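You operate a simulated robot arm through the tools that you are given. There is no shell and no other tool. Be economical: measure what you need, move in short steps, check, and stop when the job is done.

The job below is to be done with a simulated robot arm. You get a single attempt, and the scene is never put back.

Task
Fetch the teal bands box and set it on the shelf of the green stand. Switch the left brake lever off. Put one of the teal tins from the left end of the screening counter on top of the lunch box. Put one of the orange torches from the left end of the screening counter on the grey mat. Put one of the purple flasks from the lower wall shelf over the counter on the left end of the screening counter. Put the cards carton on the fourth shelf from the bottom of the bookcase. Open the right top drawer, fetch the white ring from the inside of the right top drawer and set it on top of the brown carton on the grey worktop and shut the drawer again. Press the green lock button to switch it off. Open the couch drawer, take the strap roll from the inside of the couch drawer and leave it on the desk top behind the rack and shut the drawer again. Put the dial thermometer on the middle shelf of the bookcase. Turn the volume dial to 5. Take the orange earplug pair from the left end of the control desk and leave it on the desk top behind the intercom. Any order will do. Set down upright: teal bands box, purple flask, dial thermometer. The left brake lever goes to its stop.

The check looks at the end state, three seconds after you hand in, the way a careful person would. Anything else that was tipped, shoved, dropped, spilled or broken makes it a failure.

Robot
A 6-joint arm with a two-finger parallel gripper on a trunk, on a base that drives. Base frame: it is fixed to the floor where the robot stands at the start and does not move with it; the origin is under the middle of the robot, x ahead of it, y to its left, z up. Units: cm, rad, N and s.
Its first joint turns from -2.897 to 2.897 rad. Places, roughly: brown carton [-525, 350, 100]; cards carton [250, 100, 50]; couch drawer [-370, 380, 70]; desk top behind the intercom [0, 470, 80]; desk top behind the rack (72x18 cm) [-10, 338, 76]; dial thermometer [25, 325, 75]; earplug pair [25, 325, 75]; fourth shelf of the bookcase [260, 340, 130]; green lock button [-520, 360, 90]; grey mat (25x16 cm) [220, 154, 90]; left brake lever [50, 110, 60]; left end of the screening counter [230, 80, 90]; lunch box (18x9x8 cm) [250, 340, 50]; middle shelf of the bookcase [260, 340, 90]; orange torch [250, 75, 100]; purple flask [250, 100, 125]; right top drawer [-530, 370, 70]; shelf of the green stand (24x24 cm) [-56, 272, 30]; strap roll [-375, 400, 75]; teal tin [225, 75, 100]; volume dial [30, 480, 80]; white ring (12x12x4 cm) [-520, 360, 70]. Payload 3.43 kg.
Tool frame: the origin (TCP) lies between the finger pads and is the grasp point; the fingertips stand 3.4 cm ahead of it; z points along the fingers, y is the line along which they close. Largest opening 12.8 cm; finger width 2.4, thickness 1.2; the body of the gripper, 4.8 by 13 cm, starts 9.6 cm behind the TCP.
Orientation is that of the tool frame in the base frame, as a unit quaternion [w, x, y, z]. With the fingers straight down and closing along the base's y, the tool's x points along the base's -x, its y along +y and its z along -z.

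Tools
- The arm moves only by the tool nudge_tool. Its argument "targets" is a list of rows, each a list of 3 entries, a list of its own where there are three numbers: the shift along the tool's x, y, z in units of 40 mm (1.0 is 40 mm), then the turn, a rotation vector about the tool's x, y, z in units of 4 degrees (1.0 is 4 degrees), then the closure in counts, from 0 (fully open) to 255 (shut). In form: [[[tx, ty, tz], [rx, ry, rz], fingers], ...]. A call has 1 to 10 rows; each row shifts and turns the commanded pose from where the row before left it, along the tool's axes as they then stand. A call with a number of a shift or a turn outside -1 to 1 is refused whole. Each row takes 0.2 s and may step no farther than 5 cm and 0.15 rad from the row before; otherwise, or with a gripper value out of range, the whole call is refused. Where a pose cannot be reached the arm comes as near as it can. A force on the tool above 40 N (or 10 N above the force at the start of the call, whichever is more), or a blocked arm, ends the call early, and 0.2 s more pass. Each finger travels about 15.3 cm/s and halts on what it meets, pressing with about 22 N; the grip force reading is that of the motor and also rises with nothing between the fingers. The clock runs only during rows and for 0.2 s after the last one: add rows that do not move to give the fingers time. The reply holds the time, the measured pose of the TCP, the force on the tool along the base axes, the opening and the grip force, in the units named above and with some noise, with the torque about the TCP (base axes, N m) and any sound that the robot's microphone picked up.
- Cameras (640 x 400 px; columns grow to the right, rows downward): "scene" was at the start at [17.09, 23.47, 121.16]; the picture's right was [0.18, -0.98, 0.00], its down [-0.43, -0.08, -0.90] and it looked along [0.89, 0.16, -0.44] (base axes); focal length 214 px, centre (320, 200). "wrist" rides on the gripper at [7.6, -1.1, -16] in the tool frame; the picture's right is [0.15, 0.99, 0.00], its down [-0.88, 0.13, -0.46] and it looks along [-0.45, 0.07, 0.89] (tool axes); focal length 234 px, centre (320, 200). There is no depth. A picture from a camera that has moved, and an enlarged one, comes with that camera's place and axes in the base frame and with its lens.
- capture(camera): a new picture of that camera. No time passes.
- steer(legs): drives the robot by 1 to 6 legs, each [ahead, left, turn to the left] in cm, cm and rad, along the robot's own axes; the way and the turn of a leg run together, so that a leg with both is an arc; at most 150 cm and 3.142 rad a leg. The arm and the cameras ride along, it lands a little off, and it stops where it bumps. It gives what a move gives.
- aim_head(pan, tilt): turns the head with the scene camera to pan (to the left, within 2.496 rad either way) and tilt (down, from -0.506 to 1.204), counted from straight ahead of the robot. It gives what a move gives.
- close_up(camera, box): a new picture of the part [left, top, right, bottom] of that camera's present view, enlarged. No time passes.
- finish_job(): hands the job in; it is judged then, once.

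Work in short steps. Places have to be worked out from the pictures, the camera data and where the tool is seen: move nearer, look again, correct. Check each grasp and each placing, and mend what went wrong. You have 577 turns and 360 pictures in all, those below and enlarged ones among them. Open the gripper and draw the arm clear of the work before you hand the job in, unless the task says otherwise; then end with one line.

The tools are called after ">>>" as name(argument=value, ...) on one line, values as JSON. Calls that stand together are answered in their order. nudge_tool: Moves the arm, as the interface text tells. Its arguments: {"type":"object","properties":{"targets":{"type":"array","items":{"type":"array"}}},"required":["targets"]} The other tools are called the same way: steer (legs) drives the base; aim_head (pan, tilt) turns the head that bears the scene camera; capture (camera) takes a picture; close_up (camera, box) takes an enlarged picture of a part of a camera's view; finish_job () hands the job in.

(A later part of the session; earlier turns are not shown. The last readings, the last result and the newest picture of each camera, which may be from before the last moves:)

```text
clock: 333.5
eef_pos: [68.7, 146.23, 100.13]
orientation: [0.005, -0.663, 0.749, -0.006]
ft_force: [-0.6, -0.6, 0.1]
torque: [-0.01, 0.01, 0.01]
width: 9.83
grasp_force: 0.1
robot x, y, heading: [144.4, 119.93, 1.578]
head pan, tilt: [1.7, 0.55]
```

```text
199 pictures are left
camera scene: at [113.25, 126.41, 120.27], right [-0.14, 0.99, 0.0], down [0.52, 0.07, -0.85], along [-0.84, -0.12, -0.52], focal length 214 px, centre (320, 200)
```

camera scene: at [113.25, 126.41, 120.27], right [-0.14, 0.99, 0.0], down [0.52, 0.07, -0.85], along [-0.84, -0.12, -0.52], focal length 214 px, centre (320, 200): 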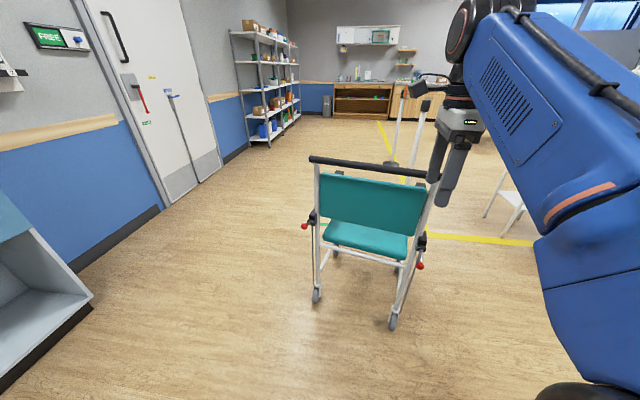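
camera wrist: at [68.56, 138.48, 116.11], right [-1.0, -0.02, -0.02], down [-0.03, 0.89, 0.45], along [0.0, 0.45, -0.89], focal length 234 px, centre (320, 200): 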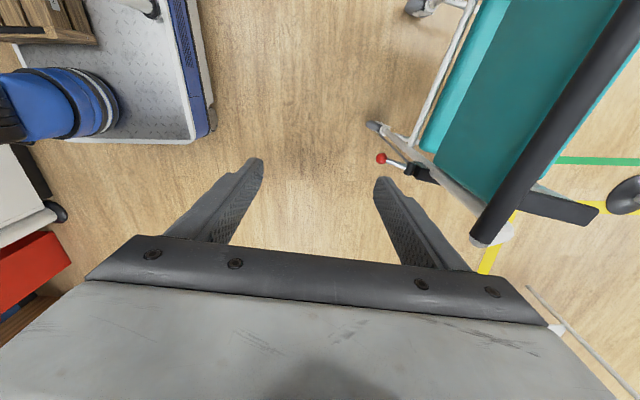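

I move the base closer, then the tool over the bar's left part.

>>> steer(legs=[[0, 28, 0]])

>>> nudge_tool(targets=[[[0.95, 0, 0], [0, 0, 0], 60], [[0.95, 0, 0], [0, 0, 0], 60], [[0.95, 0, 0], [0, 0, 0], 60], [[0.95, 0, 0], [0, 0, 0], 60], [[0.95, 0, 0], [0, 0, 0], 60], [[0.95, 0, 0], [0, 0, 0], 60]])

>>> capture(camera="wrist")

```text
clock: 335.5
eef_pos: [40.65, 145.98, 100.21]
orientation: [0.006, -0.662, 0.749, -0.006]
ft_force: [0.6, -0.5, 0.4]
torque: [0.02, 0.03, 0.0]
width: 9.78
grasp_force: 0.0
robot x, y, heading: [115.94, 119.85, 1.581]
head pan, tilt: [1.7, 0.55]
```

```text
clock: 336.9
eef_pos: [40.79, 123.98, 97.35]
orientation: [0.004, -0.662, 0.749, -0.005]
ft_force: [-0.3, -0.2, 0.7]
torque: [-0.04, 0.01, -0.02]
width: 9.79
grasp_force: 0.2
out of reach, approached as far as the arm can: row 2, 3, 4, 5, 6
robot x, y, heading: [116.33, 119.93, 1.578]
head pan, tilt: [1.7, 0.55]
```

```text
198 pictures are left
camera wrist: at [40.74, 116.43, 113.35], right [-1.0, -0.02, -0.01], down [-0.03, 0.89, 0.45], along [0.0, 0.45, -0.89], focal length 234 px, centre (320, 200)
```

wrist: 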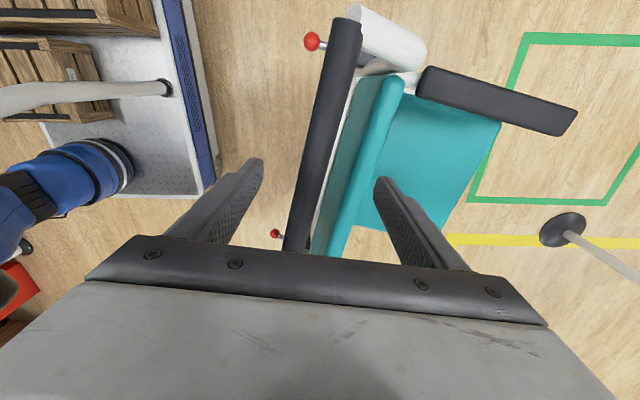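

The bar (x≈41.2 at y 124) lies between the fingers. I lower and grip it.

>>> nudge_tool(targets=[[[0, 0, 0.6], [0, 0, 0], 60], [[0, 0, 0.6], [0, 0, 0], 60], [[0, 0, 0], [0, 0, 0], 255], [[0, 0, 0], [0, 0, 0], 255], [[0, 0, 0], [0, 0, 0], 255]])

>>> capture(camera="wrist")

```text
clock: 338.1
eef_pos: [40.91, 123.78, 92.52]
orientation: [0.006, -0.662, 0.749, -0.006]
ft_force: [-6.5, -10.3, 1.4]
torque: [-0.51, 0.27, -0.59]
width: 2.88
grasp_force: 21.7
robot x, y, heading: [116.39, 119.85, 1.578]
head pan, tilt: [1.7, 0.55]
```

```text
197 pictures are left
camera wrist: at [40.75, 116.25, 108.47], right [-1.0, -0.02, -0.02], down [-0.03, 0.89, 0.45], along [0.0, 0.45, -0.89], focal length 234 px, centre (320, 200)
```

wrist: 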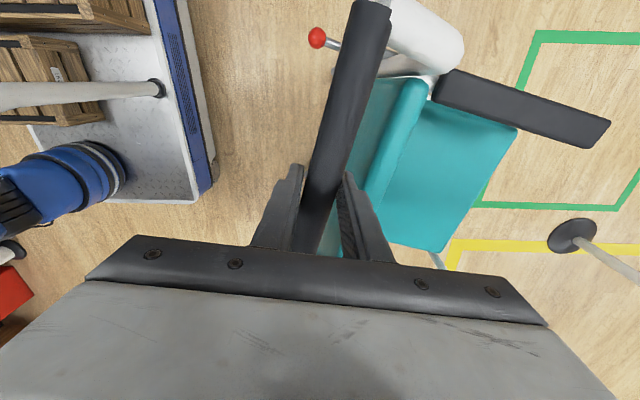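

The bar is gripped. I pull the chair back: 9 cm in +x, 3.5 cm in +y, with a 12.6° turn, in small steps.

>>> nudge_tool(targets=[[[-0.19, -0.361, 0], [0, 0, -0.525], 255], [[-0.19, -0.361, 0], [0, 0, -0.525], 255], [[-0.19, -0.361, 0], [0, 0, -0.525], 255]])

>>> capture(camera="scene")

```text
clock: 338.9
eef_pos: [45.55, 125.73, 92.44]
orientation: [0.007, -0.702, 0.712, -0.007]
ft_force: [7.5, -13.5, -1.9]
torque: [-0.39, -0.08, -0.59]
width: 2.78
grasp_force: 22.5
robot x, y, heading: [116.04, 119.79, 1.58]
head pan, tilt: [1.7, 0.55]
```

```text
196 pictures are left
camera scene: at [85.16, 126.17, 120.28], right [-0.14, 0.99, 0.0], down [0.52, 0.07, -0.85], along [-0.84, -0.12, -0.52], focal length 214 px, centre (320, 200)
```

scene: 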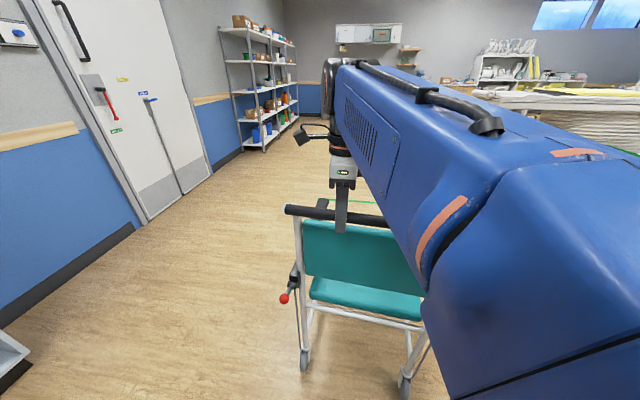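

>>> nudge_tool(targets=[[[-0.19, -0.361, 0], [0, 0, -0.525], 255], [[-0.19, -0.361, 0], [0, 0, -0.525], 255], [[-0.19, -0.361, 0], [0, 0, -0.525], 255]])

>>> capture(camera="scene")

>>> capture(camera="wrist")

```text
clock: 339.7
eef_pos: [49.71, 128.3, 92.72]
orientation: [-0.007, 0.74, -0.672, 0.007]
ft_force: [8.6, -9.4, -1.6]
torque: [-0.05, -0.21, -0.66]
width: 2.64
grasp_force: 22.2
robot x, y, heading: [116.13, 119.54, 1.582]
head pan, tilt: [1.7, 0.55]
```

```text
195 pictures are left
camera scene: at [85.17, 126.21, 120.28], right [-0.14, 0.99, 0.0], down [0.52, 0.07, -0.85], along [-0.84, -0.12, -0.52], focal length 214 px, centre (320, 200)
```

scene: 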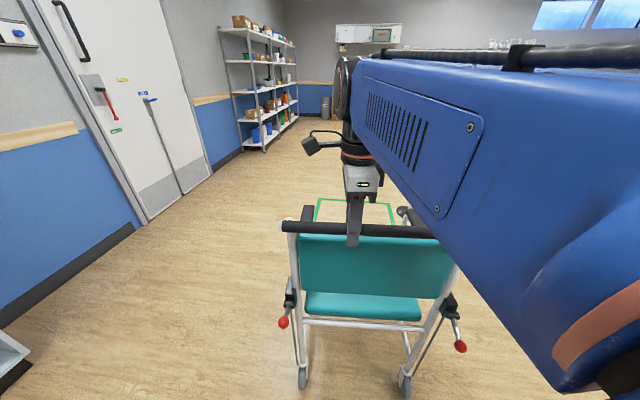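

```text
194 pictures are left
camera wrist: at [51.28, 120.88, 108.62], right [-0.97, -0.24, -0.02], down [-0.22, 0.86, 0.45], along [-0.09, 0.44, -0.89], focal length 234 px, centre (320, 200)
```

wrist: 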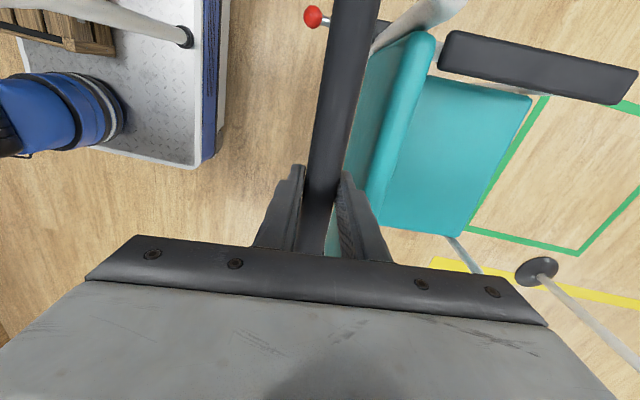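

Chair nearly restored: left knob (54.9,111.9), right (51.8,159.7) — slightly over-turned (~4°). I turn it back a little.

>>> nudge_tool(targets=[[[-0.15, -0.04, 0], [0, 0, 0.7], 255], [[-0.15, -0.04, 0], [0, 0, 0.7], 255]])

>>> capture(camera="scene")

```text
clock: 340.3
eef_pos: [49.77, 129.32, 92.6]
orientation: [0.006, -0.706, 0.708, -0.006]
ft_force: [-3.7, -20.5, 0.4]
torque: [-0.11, 0.02, 0.62]
width: 2.78
grasp_force: 21.7
robot x, y, heading: [115.78, 119.58, 1.574]
head pan, tilt: [1.7, 0.55]
```

```text
193 pictures are left
camera scene: at [85.1, 126.16, 120.27], right [-0.14, 0.99, 0.0], down [0.52, 0.07, -0.85], along [-0.84, -0.12, -0.52], focal length 214 px, centre (320, 200)
```

scene: 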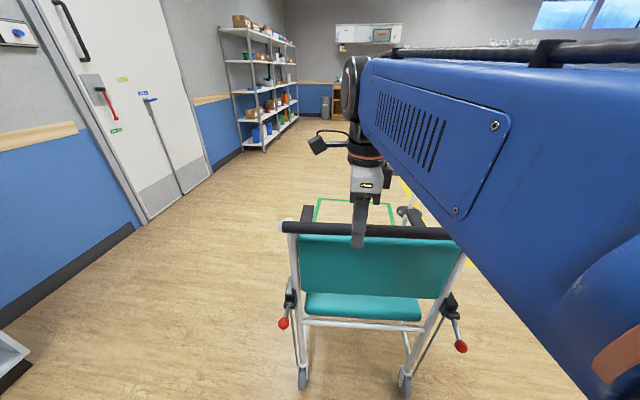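

The grip slid without turning the chair. I release, move to the right end of the bar and pull that side 3 cm.

>>> nudge_tool(targets=[[[0, 0, 0], [0, 0, 0], 100], [[0, 0, 0], [0, 0, 0], 60], [[0, 0, -0.6], [0, 0, 0], 60], [[0, 0, -0.6], [0, 0, 0], 60], [[-0.9, 0.05, 0], [0, 0, 0], 60], [[-0.9, 0.05, 0], [0, 0, 0], 60], [[-0.9, 0.05, 0], [0, 0, 0], 60], [[-0.9, 0.05, 0], [0, 0, 0], 60], [[-0.9, 0.05, 0], [0, 0, 0], 60], [[-0.9, 0.05, 0], [0, 0, 0], 60]])

>>> capture(camera="wrist")

```text
clock: 342.5
eef_pos: [48.63, 151.19, 97.37]
orientation: [0.006, -0.706, 0.708, -0.007]
ft_force: [-0.2, -1.1, 0.2]
torque: [-0.02, 0.02, -0.02]
width: 9.77
grasp_force: 0.0
robot x, y, heading: [116.23, 119.72, 1.574]
head pan, tilt: [1.7, 0.55]
```

```text
192 pictures are left
camera wrist: at [49.36, 143.6, 113.39], right [-0.99, -0.14, -0.02], down [-0.14, 0.88, 0.45], along [-0.05, 0.45, -0.89], focal length 234 px, centre (320, 200)
```

wrist: 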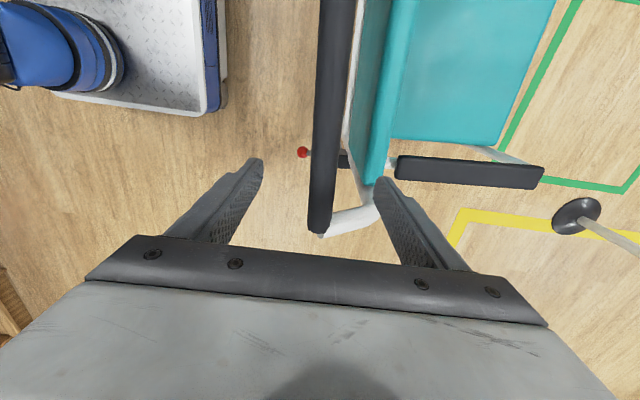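

>>> nudge_tool(targets=[[[0.4, 0, 0], [0, 0, 0], 60], [[0, 0, 0.6], [0, 0, 0], 60], [[0, 0, 0.6], [0, 0, 0], 60], [[0, 0, 0], [0, 0, 0], 255], [[0, 0, 0], [0, 0, 0], 255], [[0, 0, 0], [0, 0, 0], 255], [[0, -0.3, 0], [0, 0, 0], 255], [[0, -0.3, 0], [0, 0, 0], 255]])

>>> capture(camera="scene")

```text
clock: 344.3
eef_pos: [51.09, 149.46, 92.54]
orientation: [0.005, -0.706, 0.708, -0.007]
ft_force: [-25.9, 12.9, 2.7]
torque: [0.28, 0.14, 0.38]
width: 2.77
grasp_force: 21.5
robot x, y, heading: [116.33, 119.77, 1.574]
head pan, tilt: [1.7, 0.55]
```

```text
191 pictures are left
camera scene: at [85.04, 126.29, 120.25], right [-0.14, 0.99, 0.0], down [0.52, 0.07, -0.85], along [-0.84, -0.12, -0.52], focal length 214 px, centre (320, 200)
```

scene: 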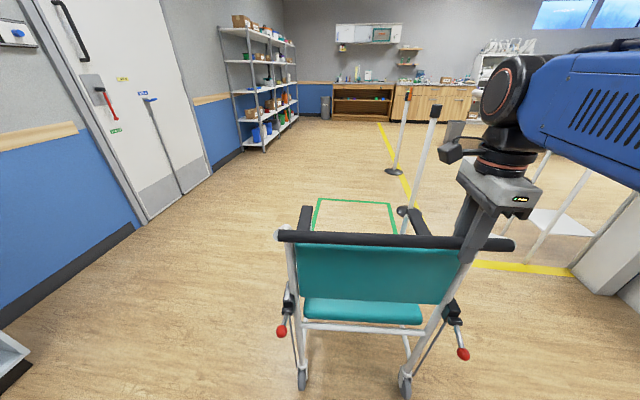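

>>> nudge_tool(targets=[[[0, 0, 0], [0, 0, 0], 100], [[0, 0, 0], [0, 0, 0], 60], [[0, 0, -0.6], [0, 0, 0], 60], [[0, 0, -0.6], [0, 0, 0], 60]])

>>> capture(camera="scene")

>>> close_up(camera="scene", box=[260, 220, 500, 400])

```text
clock: 345.3
eef_pos: [51.19, 149.42, 97.46]
orientation: [0.006, -0.706, 0.708, -0.007]
ft_force: [-0.8, 0.0, -0.1]
torque: [0.01, -0.05, 0.0]
width: 9.8
grasp_force: 0.1
robot x, y, heading: [115.87, 119.41, 1.578]
head pan, tilt: [1.7, 0.55]
```

```text
190 pictures are left
camera scene: at [85.12, 126.24, 120.27], right [-0.14, 0.99, 0.0], down [0.52, 0.07, -0.85], along [-0.84, -0.12, -0.52], focal length 214 px, centre (320, 200)
```

scene: 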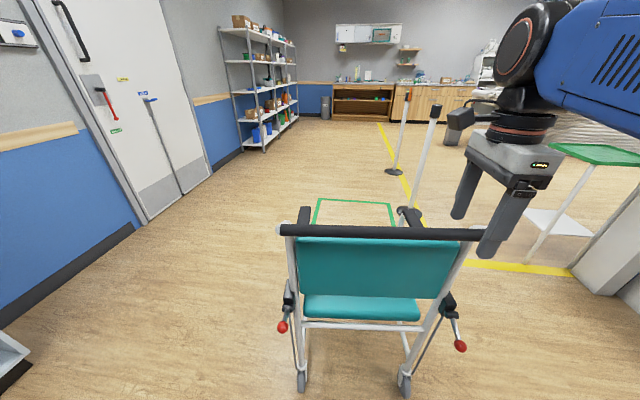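

```text
2.22 times, centred on (380, 310) of scene
camera zoom: at [85.12, 126.24, 120.27], right [-0.14, 0.99, 0.0], down [0.52, 0.07, -0.85], along [-0.84, -0.12, -0.52], focal length 477 px, centre (187, -44)
```

zoom: 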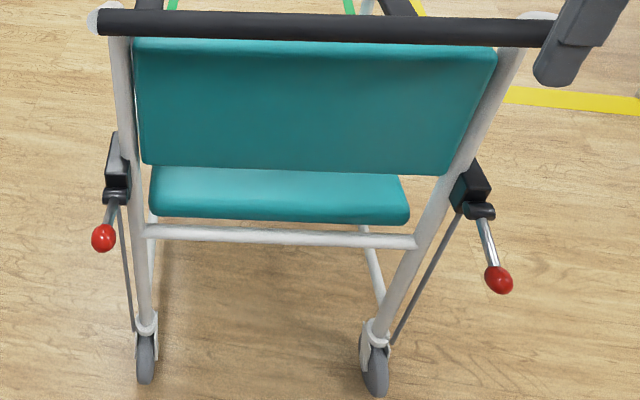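

Settled: still ≈6° over-turned. I grip the bar's left end again and push it 4 cm back so the chair pivots on its braked wheel into alignment.

>>> nudge_tool(targets=[[[0.9, 0, 0], [0, 0, 0], 60], [[0.9, 0, 0], [0, 0, 0], 60], [[0.9, 0, 0], [0, 0, 0], 60], [[0.9, 0, 0], [0, 0, 0], 60], [[0.9, 0, 0], [0, 0, 0], 60], [[0.9, 0, 0], [0, 0, 0], 60], [[0.9, 0, 0], [0, 0, 0], 60], [[0.9, 0, 0], [0, 0, 0], 60]])

>>> capture(camera="wrist")

```text
clock: 347.1
eef_pos: [50.85, 121.0, 97.31]
orientation: [0.006, -0.705, 0.71, -0.008]
ft_force: [-0.2, 0.2, -0.2]
torque: [-0.03, -0.04, 0.0]
width: 9.75
grasp_force: 0.1
robot x, y, heading: [116.08, 119.78, 1.576]
head pan, tilt: [1.7, 0.55]
```

```text
188 pictures are left
camera wrist: at [51.52, 113.45, 113.38], right [-0.99, -0.14, -0.02], down [-0.13, 0.88, 0.45], along [-0.05, 0.45, -0.89], focal length 234 px, centre (320, 200)
```

wrist: 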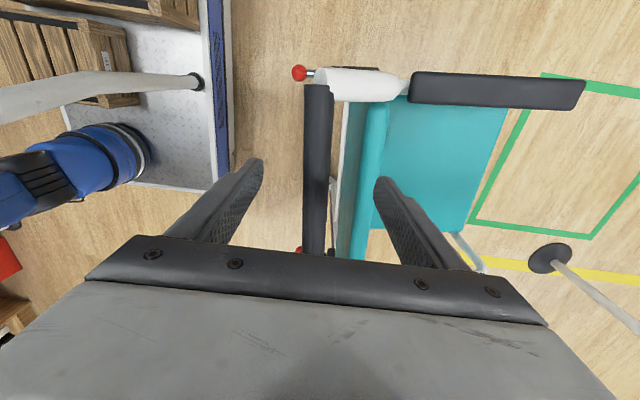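

>>> nudge_tool(targets=[[[0, 0, 0.6], [0, 0, 0], 60], [[0, 0, 0.6], [0, 0, 0], 60], [[0, 0, 0], [0, 0, 0], 255], [[0, 0, 0], [0, 0, 0], 255], [[0, 0, 0], [0, 0, 0], 255], [[0, 0.25, 0], [0, 0, 0], 255], [[0, 0.25, 0], [0, 0, 0], 255], [[0, 0.25, 0], [0, 0, 0], 255], [[0, 0.25, 0], [0, 0, 0], 255]])

>>> nudge_tool(targets=[[[0, 0, 0], [0, 0, 0], 100], [[0, 0, 0], [0, 0, 0], 60], [[0, 0, -0.6], [0, 0, 0], 60], [[0, 0, -0.6], [0, 0, 0], 60]])

>>> close_up(camera="scene", box=[260, 220, 500, 400])

>>> capture(camera="wrist")

```text
clock: 349.1
eef_pos: [47.07, 120.46, 92.72]
orientation: [-0.005, 0.707, -0.707, 0.006]
ft_force: [3.1, -17.6, 8.3]
torque: [-0.14, -0.03, -0.52]
width: 2.62
grasp_force: 21.4
robot x, y, heading: [116.07, 119.85, 1.582]
head pan, tilt: [1.7, 0.55]
```

```text
clock: 350.1
eef_pos: [46.99, 120.65, 97.38]
orientation: [0.006, -0.706, 0.708, -0.006]
ft_force: [-0.3, 0.1, -0.1]
torque: [-0.03, 0.02, 0.04]
width: 9.78
grasp_force: 0.0
robot x, y, heading: [116.15, 119.56, 1.578]
head pan, tilt: [1.7, 0.55]
```

```text
2.22 times, centred on (380, 310) of scene
camera zoom: at [85.12, 126.24, 120.27], right [-0.14, 0.99, 0.0], down [0.52, 0.07, -0.85], along [-0.84, -0.12, -0.52], focal length 477 px, centre (187, -44)
```

zoom: 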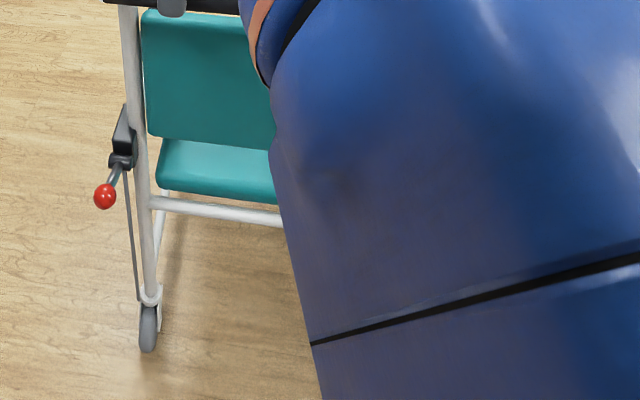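

```text
186 pictures are left
camera wrist: at [47.76, 113.15, 113.37], right [-0.99, -0.14, -0.02], down [-0.14, 0.88, 0.45], along [-0.05, 0.45, -0.89], focal length 234 px, centre (320, 200)
```

wrist: 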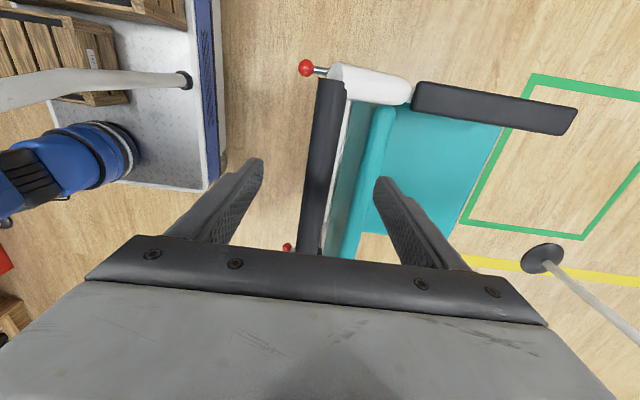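

The chair is aligned again (within ~3 cm). Now I search for the teal bands box, zooming on the metal rack in the background.

>>> close_up(camera="scene", box=[210, 5, 310, 160])

>>> close_up(camera="scene", box=[300, 10, 500, 130])

```text
2.58 times, centred on (260, 82) of scene
camera zoom: at [85.12, 126.24, 120.27], right [-0.14, 0.99, 0.0], down [0.52, 0.07, -0.85], along [-0.84, -0.12, -0.52], focal length 554 px, centre (475, 503)
```

zoom: 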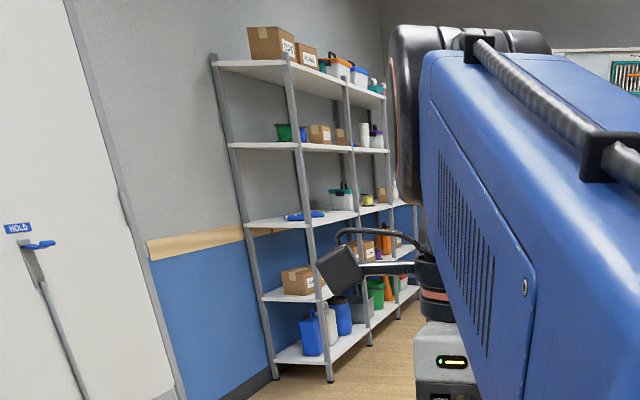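

```text
3.20 times, centred on (400, 70) of scene
camera zoom: at [85.12, 126.24, 120.27], right [-0.14, 0.99, 0.0], down [0.52, 0.07, -0.85], along [-0.84, -0.12, -0.52], focal length 686 px, centre (64, 616)
```

zoom: 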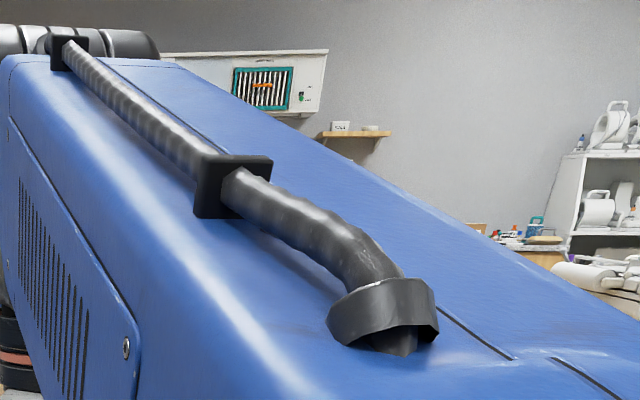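

Not visible there. I recall a teal object on top of the lockers near the start. I move away from the chair and turn to face −x, which puts the lockers on my left.

>>> steer(legs=[[0, -35, 0], [0, 0, 1.571]])

>>> aim_head(pan=1.6, tilt=0.1)

>>> capture(camera="scene")

```text
clock: 356.2
eef_pos: [149.37, 51.0, 97.42]
orientation: [-0.009, 1.0, -0.006, 0.002]
ft_force: [0.3, 0.4, -1.4]
torque: [-0.03, -0.01, 0.02]
width: 9.8
grasp_force: 0.0
robot x, y, heading: [151.08, 119.91, 3.146]
head pan, tilt: [1.7, 0.55]
```

```text
clock: 357.1
eef_pos: [149.38, 50.98, 97.39]
orientation: [-0.008, 1.0, -0.005, 0.001]
ft_force: [-0.1, 0.4, 0.0]
torque: [-0.01, 0.0, -0.05]
width: 9.79
grasp_force: 0.1
robot x, y, heading: [150.47, 119.62, 3.14]
head pan, tilt: [1.6, 0.099]
```

```text
183 pictures are left
camera scene: at [143.1, 88.68, 124.43], right [-1.0, -0.03, 0.0], down [0.0, 0.1, -0.99], along [0.03, -0.99, -0.1], focal length 214 px, centre (320, 200)
```

scene: 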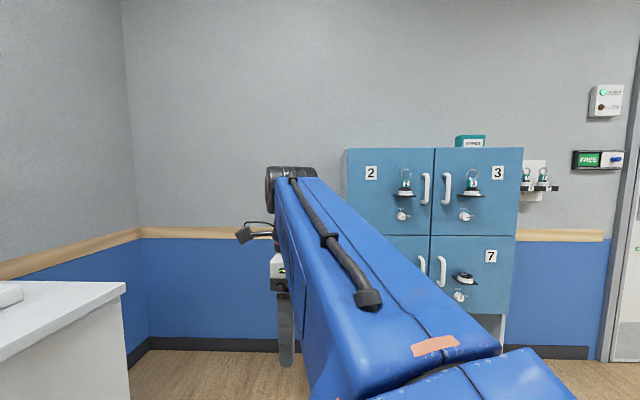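

>>> close_up(camera="scene", box=[430, 110, 530, 180])

>>> close_up(camera="scene", box=[340, 100, 640, 320])

```text
5.71 times, centred on (480, 145) of scene
camera zoom: at [143.1, 88.68, 124.43], right [-1.0, -0.03, 0.0], down [0.0, 0.1, -0.99], along [0.03, -0.99, -0.1], focal length 1226 px, centre (-594, 514)
```

zoom: 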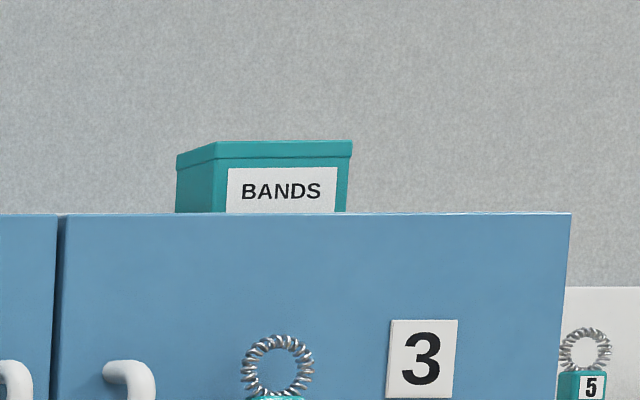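

```text
1.82 times, centred on (490, 210) of scene
camera zoom: at [143.1, 88.68, 124.43], right [-1.0, -0.03, 0.0], down [0.0, 0.1, -0.99], along [0.03, -0.99, -0.1], focal length 390 px, centre (11, 182)
```

zoom: 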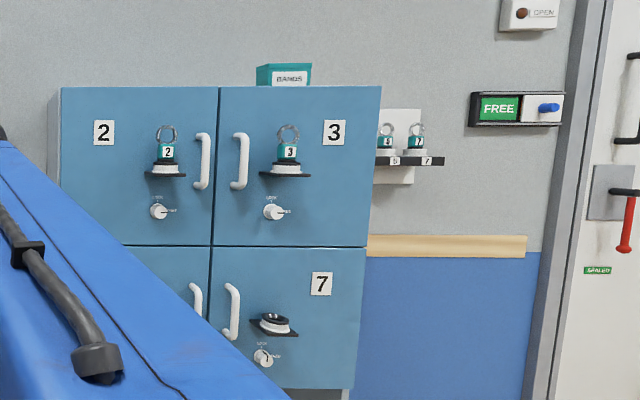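

The teal BANDS box stands on the lockers at about (68,−20), z≈138–144. I yaw the tool +90° and then tilt it to point toward −y.

>>> nudge_tool(targets=[[[0, 0, 0], [0, 0, -1], 0], [[0, 0, 0], [0, 0, -1], 0], [[0, 0, 0], [0, 0, -1], 0], [[0, 0, 0], [0, 0, -1], 0], [[0, 0, 0], [0, 0, -1], 0], [[0, 0, 0], [0, 0, -1], 0], [[0, 0, 0], [0, 0, -1], 0], [[0, 0, 0], [0, 0, -1], 0], [[0, 0, 0], [0, 0, -1], 0], [[0, 0, 0], [0, 0, -1], 0]])

>>> nudge_tool(targets=[[[0, 0, 0], [0, 0, -1], 0], [[0, 0, 0], [0, 0, -1], 0], [[0, 0, 0], [0, 0, -1], 0], [[0, 0, 0], [0, 0, -1], 0], [[0, 0, 0], [0, 0, -1], 0], [[0, 0, 0], [0, 0, -1], 0], [[0, 0, 0], [0, 0, -1], 0], [[0, 0, 0], [0, 0, -1], 0], [[0, 0, 0], [0, 0, -1], 0], [[0, 0, 0], [0, 0, -1], 0]])

>>> nudge_tool(targets=[[[0, 0, 0], [0, 0, -1], 0], [[0, 0, 0], [0, 0, -1], 0], [[0, 0, 0], [0, -1, 0], 0], [[0, 0, 0], [0, -1, 0], 0], [[0, 0, 0], [0, -1, 0], 0], [[0, 0, 0], [0, -1, 0], 0], [[0, 0, 0], [0, -1, 0], 0], [[0, 0, 0], [0, -1, 0], 0], [[0, 0, 0], [0, -1, 0], 0], [[0, 0, 0], [0, -1, 0], 0]])

```text
clock: 359.3
eef_pos: [149.38, 51.0, 97.41]
orientation: [-0.008, 0.941, 0.338, 0.004]
ft_force: [0.0, -0.5, -0.5]
torque: [-0.02, 0.03, -0.03]
width: 12.78
grasp_force: 0.0
robot x, y, heading: [150.6, 120.15, 3.141]
head pan, tilt: [1.6, 0.099]
```

```text
clock: 361.5
eef_pos: [149.35, 51.03, 97.29]
orientation: [-0.006, 0.769, 0.639, 0.006]
ft_force: [-0.4, -0.4, -0.5]
torque: [-0.01, 0.02, 0.04]
width: 12.75
grasp_force: 0.0
robot x, y, heading: [151.11, 119.86, 3.14]
head pan, tilt: [1.6, 0.099]
```

```text
clock: 363.9
eef_pos: [148.17, 49.47, 94.01]
orientation: [0.163, 0.706, 0.664, -0.188]
ft_force: [0.3, -0.1, 0.9]
torque: [0.0, -0.02, 0.0]
width: 12.8
grasp_force: 0.0
robot x, y, heading: [150.86, 119.94, 3.138]
head pan, tilt: [1.6, 0.099]
stopped in row 10: the arm was blocked; the commanded pose is now the measured one
```

The arm was blocked by something (perhaps the head). I take a look.

>>> capture(camera="scene")

>>> capture(camera="wrist")

```text
180 pictures are left
camera scene: at [142.17, 89.22, 126.26], right [-1.0, 0.08, 0.0], down [-0.01, -0.1, -0.99], along [-0.08, -0.99, 0.1], focal length 214 px, centre (320, 200)
```

scene: 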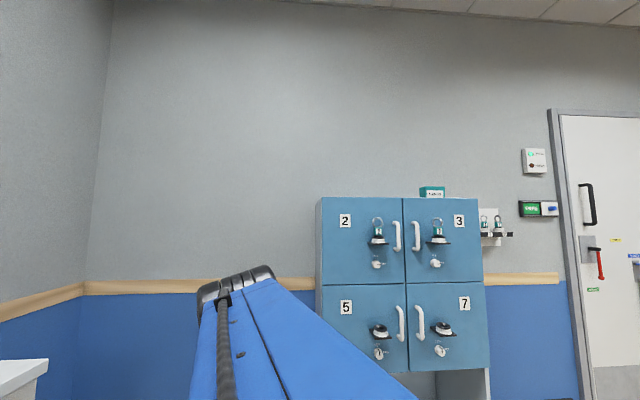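

```text
179 pictures are left
camera wrist: at [148.08, 63.83, 104.34], right [0.99, 0.06, -0.09], down [0.11, -0.56, 0.82], along [0.0, -0.83, -0.56], focal length 234 px, centre (320, 200)
```

wrist: 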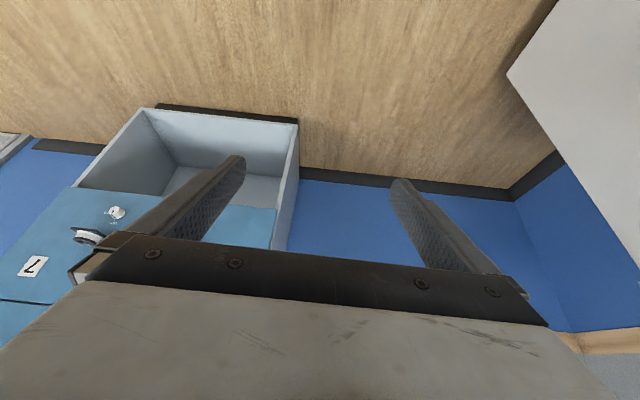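

The forearm presses on the head when the arm points straight left. I swing the arm around to the front of the robot instead.

>>> nudge_tool(targets=[[[0, -0.915, 0], [0.361, 0, 0.659], 0], [[0, -0.915, 0], [0.361, 0, 0.659], 0], [[0, -0.915, 0], [0.361, 0, 0.659], 0], [[0, -0.915, 0], [0.361, 0, 0.659], 0], [[0, -0.915, 0], [0.361, 0, 0.659], 0], [[0, -0.915, 0], [0.361, 0, 0.659], 0], [[0, -0.915, 0], [0.361, 0, 0.659], 0], [[0, -0.915, 0], [0.361, 0, 0.659], 0], [[0, -0.915, 0], [0.361, 0, 0.659], 0], [[0, -0.915, 0], [0.361, 0, 0.659], 0]])

>>> nudge_tool(targets=[[[0, -0.915, 0], [0.361, 0, 0.659], 0], [[0, -0.915, 0], [0.361, 0, 0.659], 0], [[0, -0.915, 0], [0.361, 0, 0.659], 0], [[0, -0.915, 0], [0.361, 0, 0.659], 0], [[0, -0.915, 0], [0.361, 0, 0.659], 0], [[0, -0.915, 0], [0.361, 0, 0.659], 0], [[0, -0.915, 0], [0.361, 0, 0.659], 0], [[0, -0.915, 0], [0.361, 0, 0.659], 0], [[0, -0.915, 0], [0.361, 0, 0.659], 0], [[0, -0.915, 0], [0.361, 0, 0.659], 0]])

>>> nudge_tool(targets=[[[0, -0.915, 0], [0.361, 0, 0.659], 0], [[0, -0.915, 0], [0.361, 0, 0.659], 0], [[0, -0.915, 0], [0.361, 0, 0.659], 0], [[0, -0.915, 0], [0.361, 0, 0.659], 0], [[0, -0.915, 0], [0.361, 0, 0.659], 0], [[0, -0.915, 0], [0.361, 0, 0.659], 0], [[0, -0.915, 0], [0.361, 0, 0.659], 0]])

```text
clock: 366.1
eef_pos: [113.7, 60.37, 95.12]
orientation: [0.119, 0.853, 0.455, -0.227]
ft_force: [-0.7, 0.8, 0.4]
torque: [-0.01, 0.01, -0.02]
width: 12.79
grasp_force: 0.0
robot x, y, heading: [150.51, 120.24, 3.138]
head pan, tilt: [1.6, 0.099]
```

```text
clock: 368.3
eef_pos: [89.12, 87.04, 95.18]
orientation: [0.061, 0.942, 0.218, -0.249]
ft_force: [-0.3, -0.4, 0.7]
torque: [0.01, -0.01, -0.01]
width: 12.83
grasp_force: 0.2
robot x, y, heading: [151.54, 120.14, 3.138]
head pan, tilt: [1.6, 0.099]
```

```text
clock: 369.9
eef_pos: [81.46, 111.37, 95.05]
orientation: [0.018, 0.966, 0.041, -0.255]
ft_force: [0.4, 0.4, -0.1]
torque: [0.0, -0.01, 0.0]
width: 12.79
grasp_force: 0.0
robot x, y, heading: [150.89, 119.9, 3.138]
head pan, tilt: [1.6, 0.099]
```

Now I turn the base to face the lockers (−y), then raise and tilt the tool.

>>> steer(legs=[[0, 0, 1.574]])

>>> nudge_tool(targets=[[[-0.4, 0, -0.8], [0, -1, 0], 0], [[-0.45, 0, -0.75], [0, -1, 0], 0], [[-0.5, 0, -0.7], [0, -1, 0], 0], [[-0.55, 0, -0.7], [0, -1, 0], 0], [[-0.6, 0, -0.65], [0, -1, 0], 0], [[-0.65, 0, -0.6], [0, -1, 0], 0], [[-0.7, 0, -0.55], [0, -1, 0], 0], [[-0.75, 0, -0.5], [0, -0.5, 0], 0], [[-0.8, 0, -0.4], [0, 0, 0], 0], [[-0.8, 0, -0.4], [0, 0, 0], 0]])

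>>> aim_head(pan=0.6, tilt=0.2)

>>> capture(camera="scene")

>>> capture(camera="wrist")

```text
clock: 374.1
eef_pos: [159.95, 50.72, 94.99]
orientation: [0.192, 0.652, 0.714, -0.167]
ft_force: [-0.7, 1.0, -0.3]
torque: [-0.03, 0.0, 0.03]
width: 12.81
grasp_force: 0.1
robot x, y, heading: [151.24, 119.99, -1.569]
head pan, tilt: [1.6, 0.099]
```

```text
clock: 376.3
eef_pos: [159.46, 51.39, 130.48]
orientation: [0.371, 0.587, 0.64, -0.329]
ft_force: [-0.9, -0.9, 0.6]
torque: [-0.03, -0.02, -0.01]
width: 12.81
grasp_force: 0.0
robot x, y, heading: [150.69, 119.78, -1.57]
head pan, tilt: [1.6, 0.099]
```

```text
clock: 377.6
eef_pos: [159.5, 51.13, 130.38]
orientation: [0.37, 0.587, 0.64, -0.329]
ft_force: [0.7, 0.0, 0.5]
torque: [0.01, 0.01, -0.01]
width: 12.82
grasp_force: 0.1
robot x, y, heading: [150.77, 120.01, -1.568]
head pan, tilt: [0.6, 0.201]
```

```text
178 pictures are left
camera scene: at [178.23, 104.27, 123.5], right [-0.82, -0.57, 0.0], down [-0.11, 0.16, -0.98], along [0.56, -0.81, -0.2], focal length 214 px, centre (320, 200)
```

scene: 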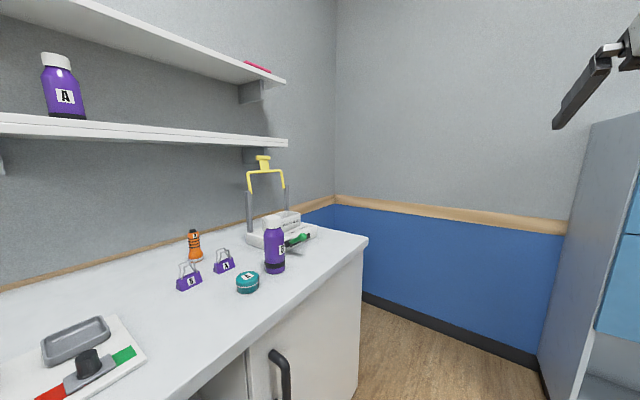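

```text
177 pictures are left
camera wrist: at [156.57, 68.75, 131.97], right [0.98, 0.17, -0.11], down [0.12, -0.04, 0.99], along [0.16, -0.98, -0.06], focal length 234 px, centre (320, 200)
```

wrist: 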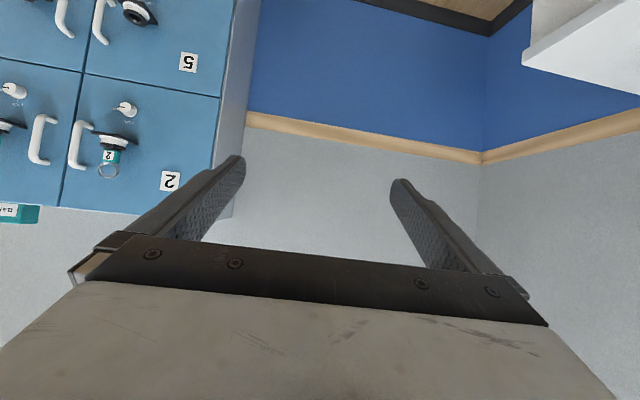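

I raise the tool to z≈150, then drive forward and sideways to face the box on the lockers.

>>> nudge_tool(targets=[[[-0.86, 0, -0.508], [0, 0, 0], 0], [[-0.86, 0, -0.508], [0, 0, 0], 0], [[-0.86, 0, -0.508], [0, 0, 0], 0], [[-0.86, 0, -0.508], [0, 0, 0], 0], [[-0.86, 0, -0.508], [0, 0, 0], 0]])

>>> steer(legs=[[40, 0, 0], [0, -62, 0]])

>>> capture(camera="wrist")

>>> capture(camera="scene")

```text
clock: 378.8
eef_pos: [159.04, 51.4, 150.26]
orientation: [0.37, 0.587, 0.64, -0.33]
ft_force: [-1.8, 1.5, 0.8]
torque: [-0.03, -0.04, 0.1]
width: 12.78
grasp_force: 0.0
robot x, y, heading: [151.14, 119.62, -1.572]
head pan, tilt: [0.6, 0.201]
```

```text
clock: 384.3
eef_pos: [97.84, 10.61, 150.31]
orientation: [0.37, 0.587, 0.641, -0.329]
ft_force: [0.9, 0.5, 0.0]
torque: [0.02, 0.02, -0.02]
width: 12.79
grasp_force: 0.1
robot x, y, heading: [89.75, 79.55, -1.562]
head pan, tilt: [0.6, 0.201]
```

```text
176 pictures are left
camera wrist: at [95.01, 28.06, 151.85], right [0.98, 0.17, -0.11], down [0.12, -0.04, 0.99], along [0.16, -0.98, -0.06], focal length 234 px, centre (320, 200)
```

wrist: 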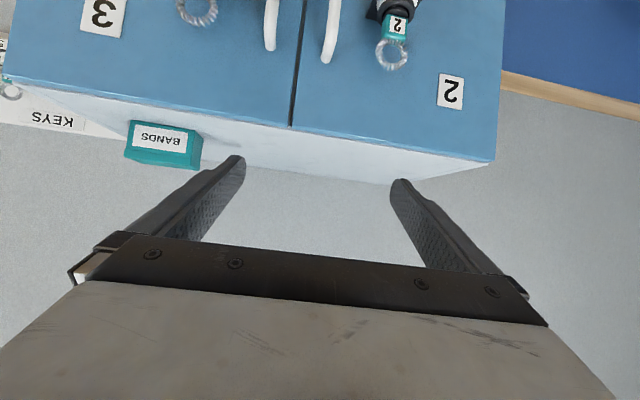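

```text
175 pictures are left
camera scene: at [116.91, 63.67, 123.5], right [-0.82, -0.57, 0.0], down [-0.11, 0.16, -0.98], along [0.56, -0.81, -0.2], focal length 214 px, centre (320, 200)
```

scene: 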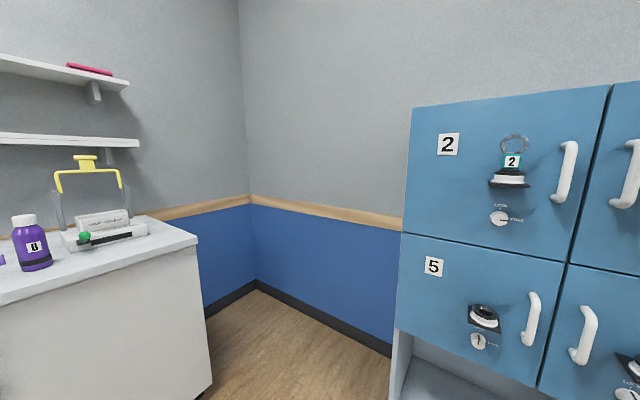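

Locker top z≈138, front edge y≈−10. The box front is around y≈−22, x 65–77. I shift right 26 cm to centre on it.

>>> steer(legs=[[0, -26, -0.009]])

>>> capture(camera="wrist")

>>> close_up(camera="wrist", box=[240, 90, 400, 210])

```text
clock: 385.8
eef_pos: [80.02, 10.64, 150.24]
orientation: [0.369, 0.588, 0.64, -0.33]
ft_force: [0.3, 0.0, 0.3]
torque: [-0.02, 0.01, -0.04]
width: 12.78
grasp_force: 0.0
robot x, y, heading: [72.09, 79.12, -1.572]
head pan, tilt: [0.6, 0.201]
stopped in leg 1: the robot was blocked; the commanded pose is now the measured one
```

```text
174 pictures are left
camera wrist: at [77.2, 28.03, 151.85], right [0.98, 0.16, -0.11], down [0.12, -0.04, 0.99], along [0.16, -0.99, -0.06], focal length 234 px, centre (320, 200)
```

wrist: 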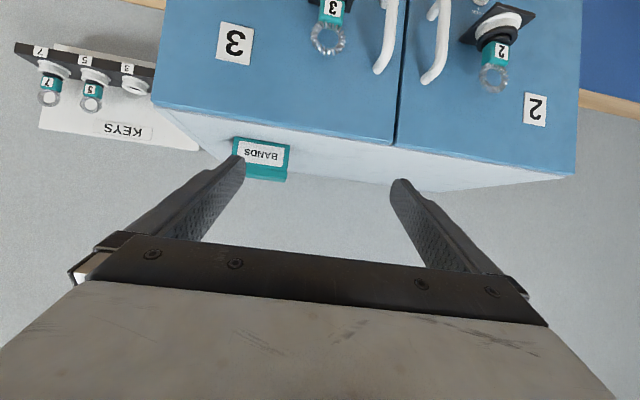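

```text
3.33 times, centred on (320, 150) of wrist
camera zoom: at [77.2, 28.03, 151.85], right [0.98, 0.16, -0.11], down [0.12, -0.04, 0.99], along [0.16, -0.99, -0.06], focal length 781 px, centre (320, 367)
```

zoom: 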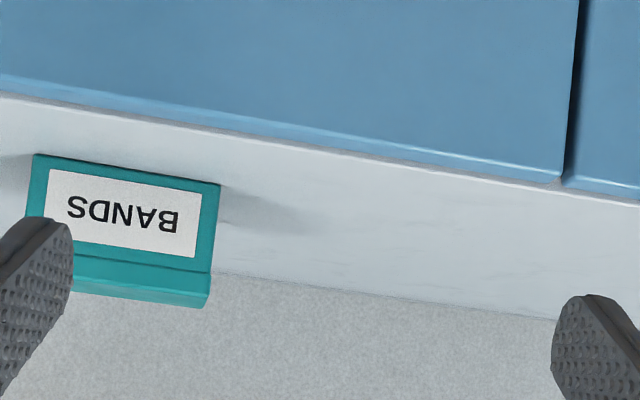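

The base touched something behind — the chair again probably. I move ahead 16 cm (toward the lockers) and look back at the chair.

>>> steer(legs=[[16, 4, 0]])

>>> aim_head(pan=-2.2, tilt=0.5)

>>> capture(camera="scene")

```text
clock: 387.3
eef_pos: [84.13, -5.31, 150.28]
orientation: [0.369, 0.588, 0.639, -0.331]
ft_force: [0.9, 0.5, -0.1]
torque: [0.0, 0.01, 0.0]
width: 12.79
grasp_force: 0.0
robot x, y, heading: [75.82, 63.42, -1.574]
head pan, tilt: [0.6, 0.201]
```

```text
clock: 389.7
eef_pos: [84.06, -5.33, 150.24]
orientation: [0.369, 0.588, 0.64, -0.329]
ft_force: [0.3, 0.3, -0.1]
torque: [0.0, -0.01, -0.03]
width: 12.8
grasp_force: 0.0
robot x, y, heading: [75.99, 63.77, -1.571]
head pan, tilt: [-2.201, 0.499]
```

```text
172 pictures are left
camera scene: at [90.69, 60.67, 120.73], right [0.59, 0.81, 0.0], down [0.39, -0.28, -0.88], along [-0.71, 0.52, -0.48], focal length 214 px, centre (320, 200)
```

scene: 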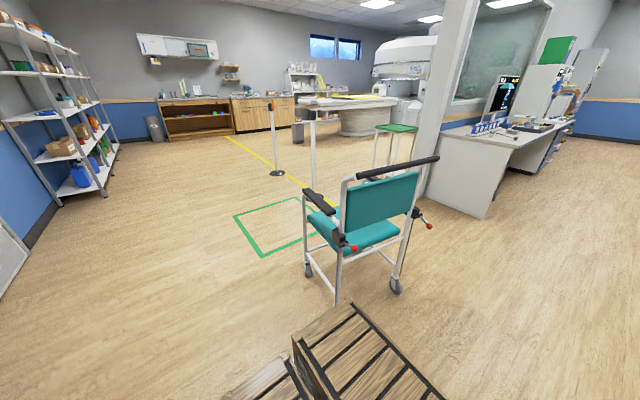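

The chair's left side was nudged ~6 cm again; I'll fix it after this. The box: front at y≈−20.8, x 66–77.3, z 138–145.7. I align the tool yaw, move in line and lower.

>>> nudge_tool(targets=[[[0, 0, 0], [0.84, 0, 0.5], 0], [[0, 0, 0], [0.84, 0, 0.5], 0], [[0, -0.775, 0], [0, 0, 0], 0], [[0, -0.775, 0], [0, 0, 0], 0], [[0, -0.775, 0], [0, 0, 0], 0], [[0, -0.775, 0], [0, 0, 0], 0]])

>>> steer(legs=[[6, 0, 0]])

>>> close_up(camera="wrist", box=[200, 80, 440, 240])

```text
clock: 391.1
eef_pos: [71.46, -4.79, 150.16]
orientation: [0.347, 0.63, 0.598, -0.354]
ft_force: [1.0, 0.1, 0.2]
torque: [-0.02, 0.01, 0.02]
width: 12.78
grasp_force: 0.1
robot x, y, heading: [75.94, 63.25, -1.569]
head pan, tilt: [-2.201, 0.499]
```

```text
clock: 392.1
eef_pos: [71.48, -10.79, 150.15]
orientation: [0.347, 0.63, 0.597, -0.355]
ft_force: [0.1, 0.1, -0.5]
torque: [0.0, 0.03, 0.02]
width: 12.78
grasp_force: 0.1
robot x, y, heading: [75.88, 57.2, -1.57]
head pan, tilt: [-2.201, 0.499]
```

```text
2.50 times, centred on (320, 160) of wrist
camera zoom: at [71.18, 6.88, 151.74], right [0.99, 0.03, -0.11], down [0.11, -0.06, 0.99], along [0.02, -1.0, -0.06], focal length 585 px, centre (320, 300)
```

zoom: 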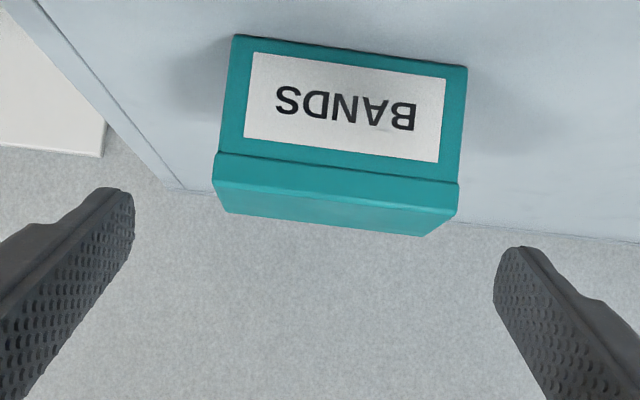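

Box centre x≈71.95, aligned with x. I fix yaw, lower to z≈142.8 and shift, then verify before advancing.

>>> nudge_tool(targets=[[[0, 0, 0], [-0.56, 0, -0.33], 0], [[0.79, 0.1, 0.465], [0, 0, 0], 0], [[0.79, 0.02, 0.465], [0, 0, 0], 0]])

>>> close_up(camera="wrist", box=[200, 80, 440, 240])

```text
clock: 392.9
eef_pos: [72.06, -10.8, 142.74]
orientation: [0.354, 0.617, 0.612, -0.347]
ft_force: [-1.1, -0.5, 0.0]
torque: [0.04, 0.02, -0.04]
width: 12.78
grasp_force: 0.0
robot x, y, heading: [75.77, 57.4, -1.57]
head pan, tilt: [-2.201, 0.499]
```

```text
2.50 times, centred on (320, 160) of wrist
camera zoom: at [70.92, 6.81, 144.3], right [0.99, 0.07, -0.11], down [0.12, -0.06, 0.99], along [0.07, -1.0, -0.07], focal length 585 px, centre (320, 300)
```

zoom: 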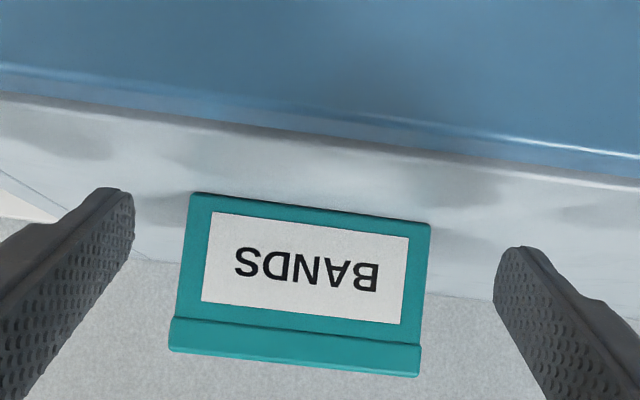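

Aligned to the millimetre. I advance 13.3 cm around the box.

>>> nudge_tool(targets=[[[-0.427, 0, 0.726], [0, 0, 0], 0], [[-0.427, 0, 0.726], [0, 0, 0], 0], [[-0.427, 0, 0.726], [0, 0, 0], 0], [[-0.4, 0, 0.68], [0, 0, 0], 0]])

>>> capture(camera="wrist")

```text
clock: 393.9
eef_pos: [72.22, -23.97, 142.85]
orientation: [0.354, 0.617, 0.612, -0.346]
ft_force: [-0.3, 1.7, 0.2]
torque: [-0.03, 0.02, 0.03]
width: 12.81
grasp_force: 0.1
robot x, y, heading: [75.68, 57.44, -1.575]
head pan, tilt: [-2.201, 0.499]
```

```text
169 pictures are left
camera wrist: at [70.94, -6.34, 144.45], right [0.99, 0.07, -0.11], down [0.12, -0.06, 0.99], along [0.07, -1.0, -0.06], focal length 234 px, centre (320, 200)
```

wrist: 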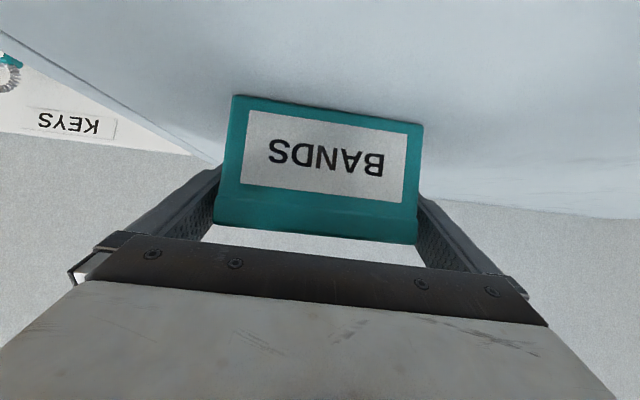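

The box is between the fingers. I close and lift.

>>> nudge_tool(targets=[[[0, 0, 0], [0, 0, 0], 120], [[0, 0, 0], [0, 0, 0], 255], [[0, 0, 0], [0, 0, 0], 255]])

>>> nudge_tool(targets=[[[-0.43, 0, -0.254], [0, 0, 0], 255], [[-0.43, 0, -0.254], [0, 0, 0], 255], [[-0.43, 0, -0.254], [0, 0, 0], 255]])

>>> steer(legs=[[-20, 22, 0]])

>>> capture(camera="wrist")

```text
clock: 394.7
eef_pos: [72.21, -24.13, 142.89]
orientation: [0.354, 0.617, 0.612, -0.346]
ft_force: [-1.4, -4.2, 9.4]
torque: [-0.03, 0.71, 0.18]
width: 10.99
grasp_force: 22.2
robot x, y, heading: [76.23, 57.56, -1.573]
head pan, tilt: [-2.201, 0.499]
```

```text
clock: 395.5
eef_pos: [72.07, -23.86, 148.25]
orientation: [0.355, 0.616, 0.612, -0.346]
ft_force: [-0.6, 0.9, -1.3]
torque: [-0.05, -0.01, -0.02]
width: 10.98
grasp_force: 22.2
out of reach, approached as far as the arm can: row 3
robot x, y, heading: [76.14, 57.5, -1.571]
head pan, tilt: [-2.201, 0.499]
```

```text
clock: 397.5
eef_pos: [93.78, -3.8, 148.27]
orientation: [0.354, 0.617, 0.612, -0.346]
ft_force: [0.2, -0.3, -1.2]
torque: [0.01, 0.0, 0.01]
width: 11.0
grasp_force: 21.9
robot x, y, heading: [97.75, 77.45, -1.576]
head pan, tilt: [-2.201, 0.499]
```

```text
168 pictures are left
camera wrist: at [92.57, 13.93, 149.82], right [0.99, 0.07, -0.11], down [0.12, -0.06, 0.99], along [0.07, -1.0, -0.06], focal length 234 px, centre (320, 200)
```

wrist: 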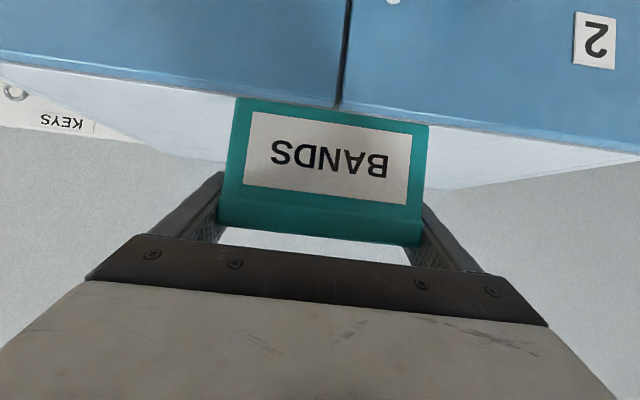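

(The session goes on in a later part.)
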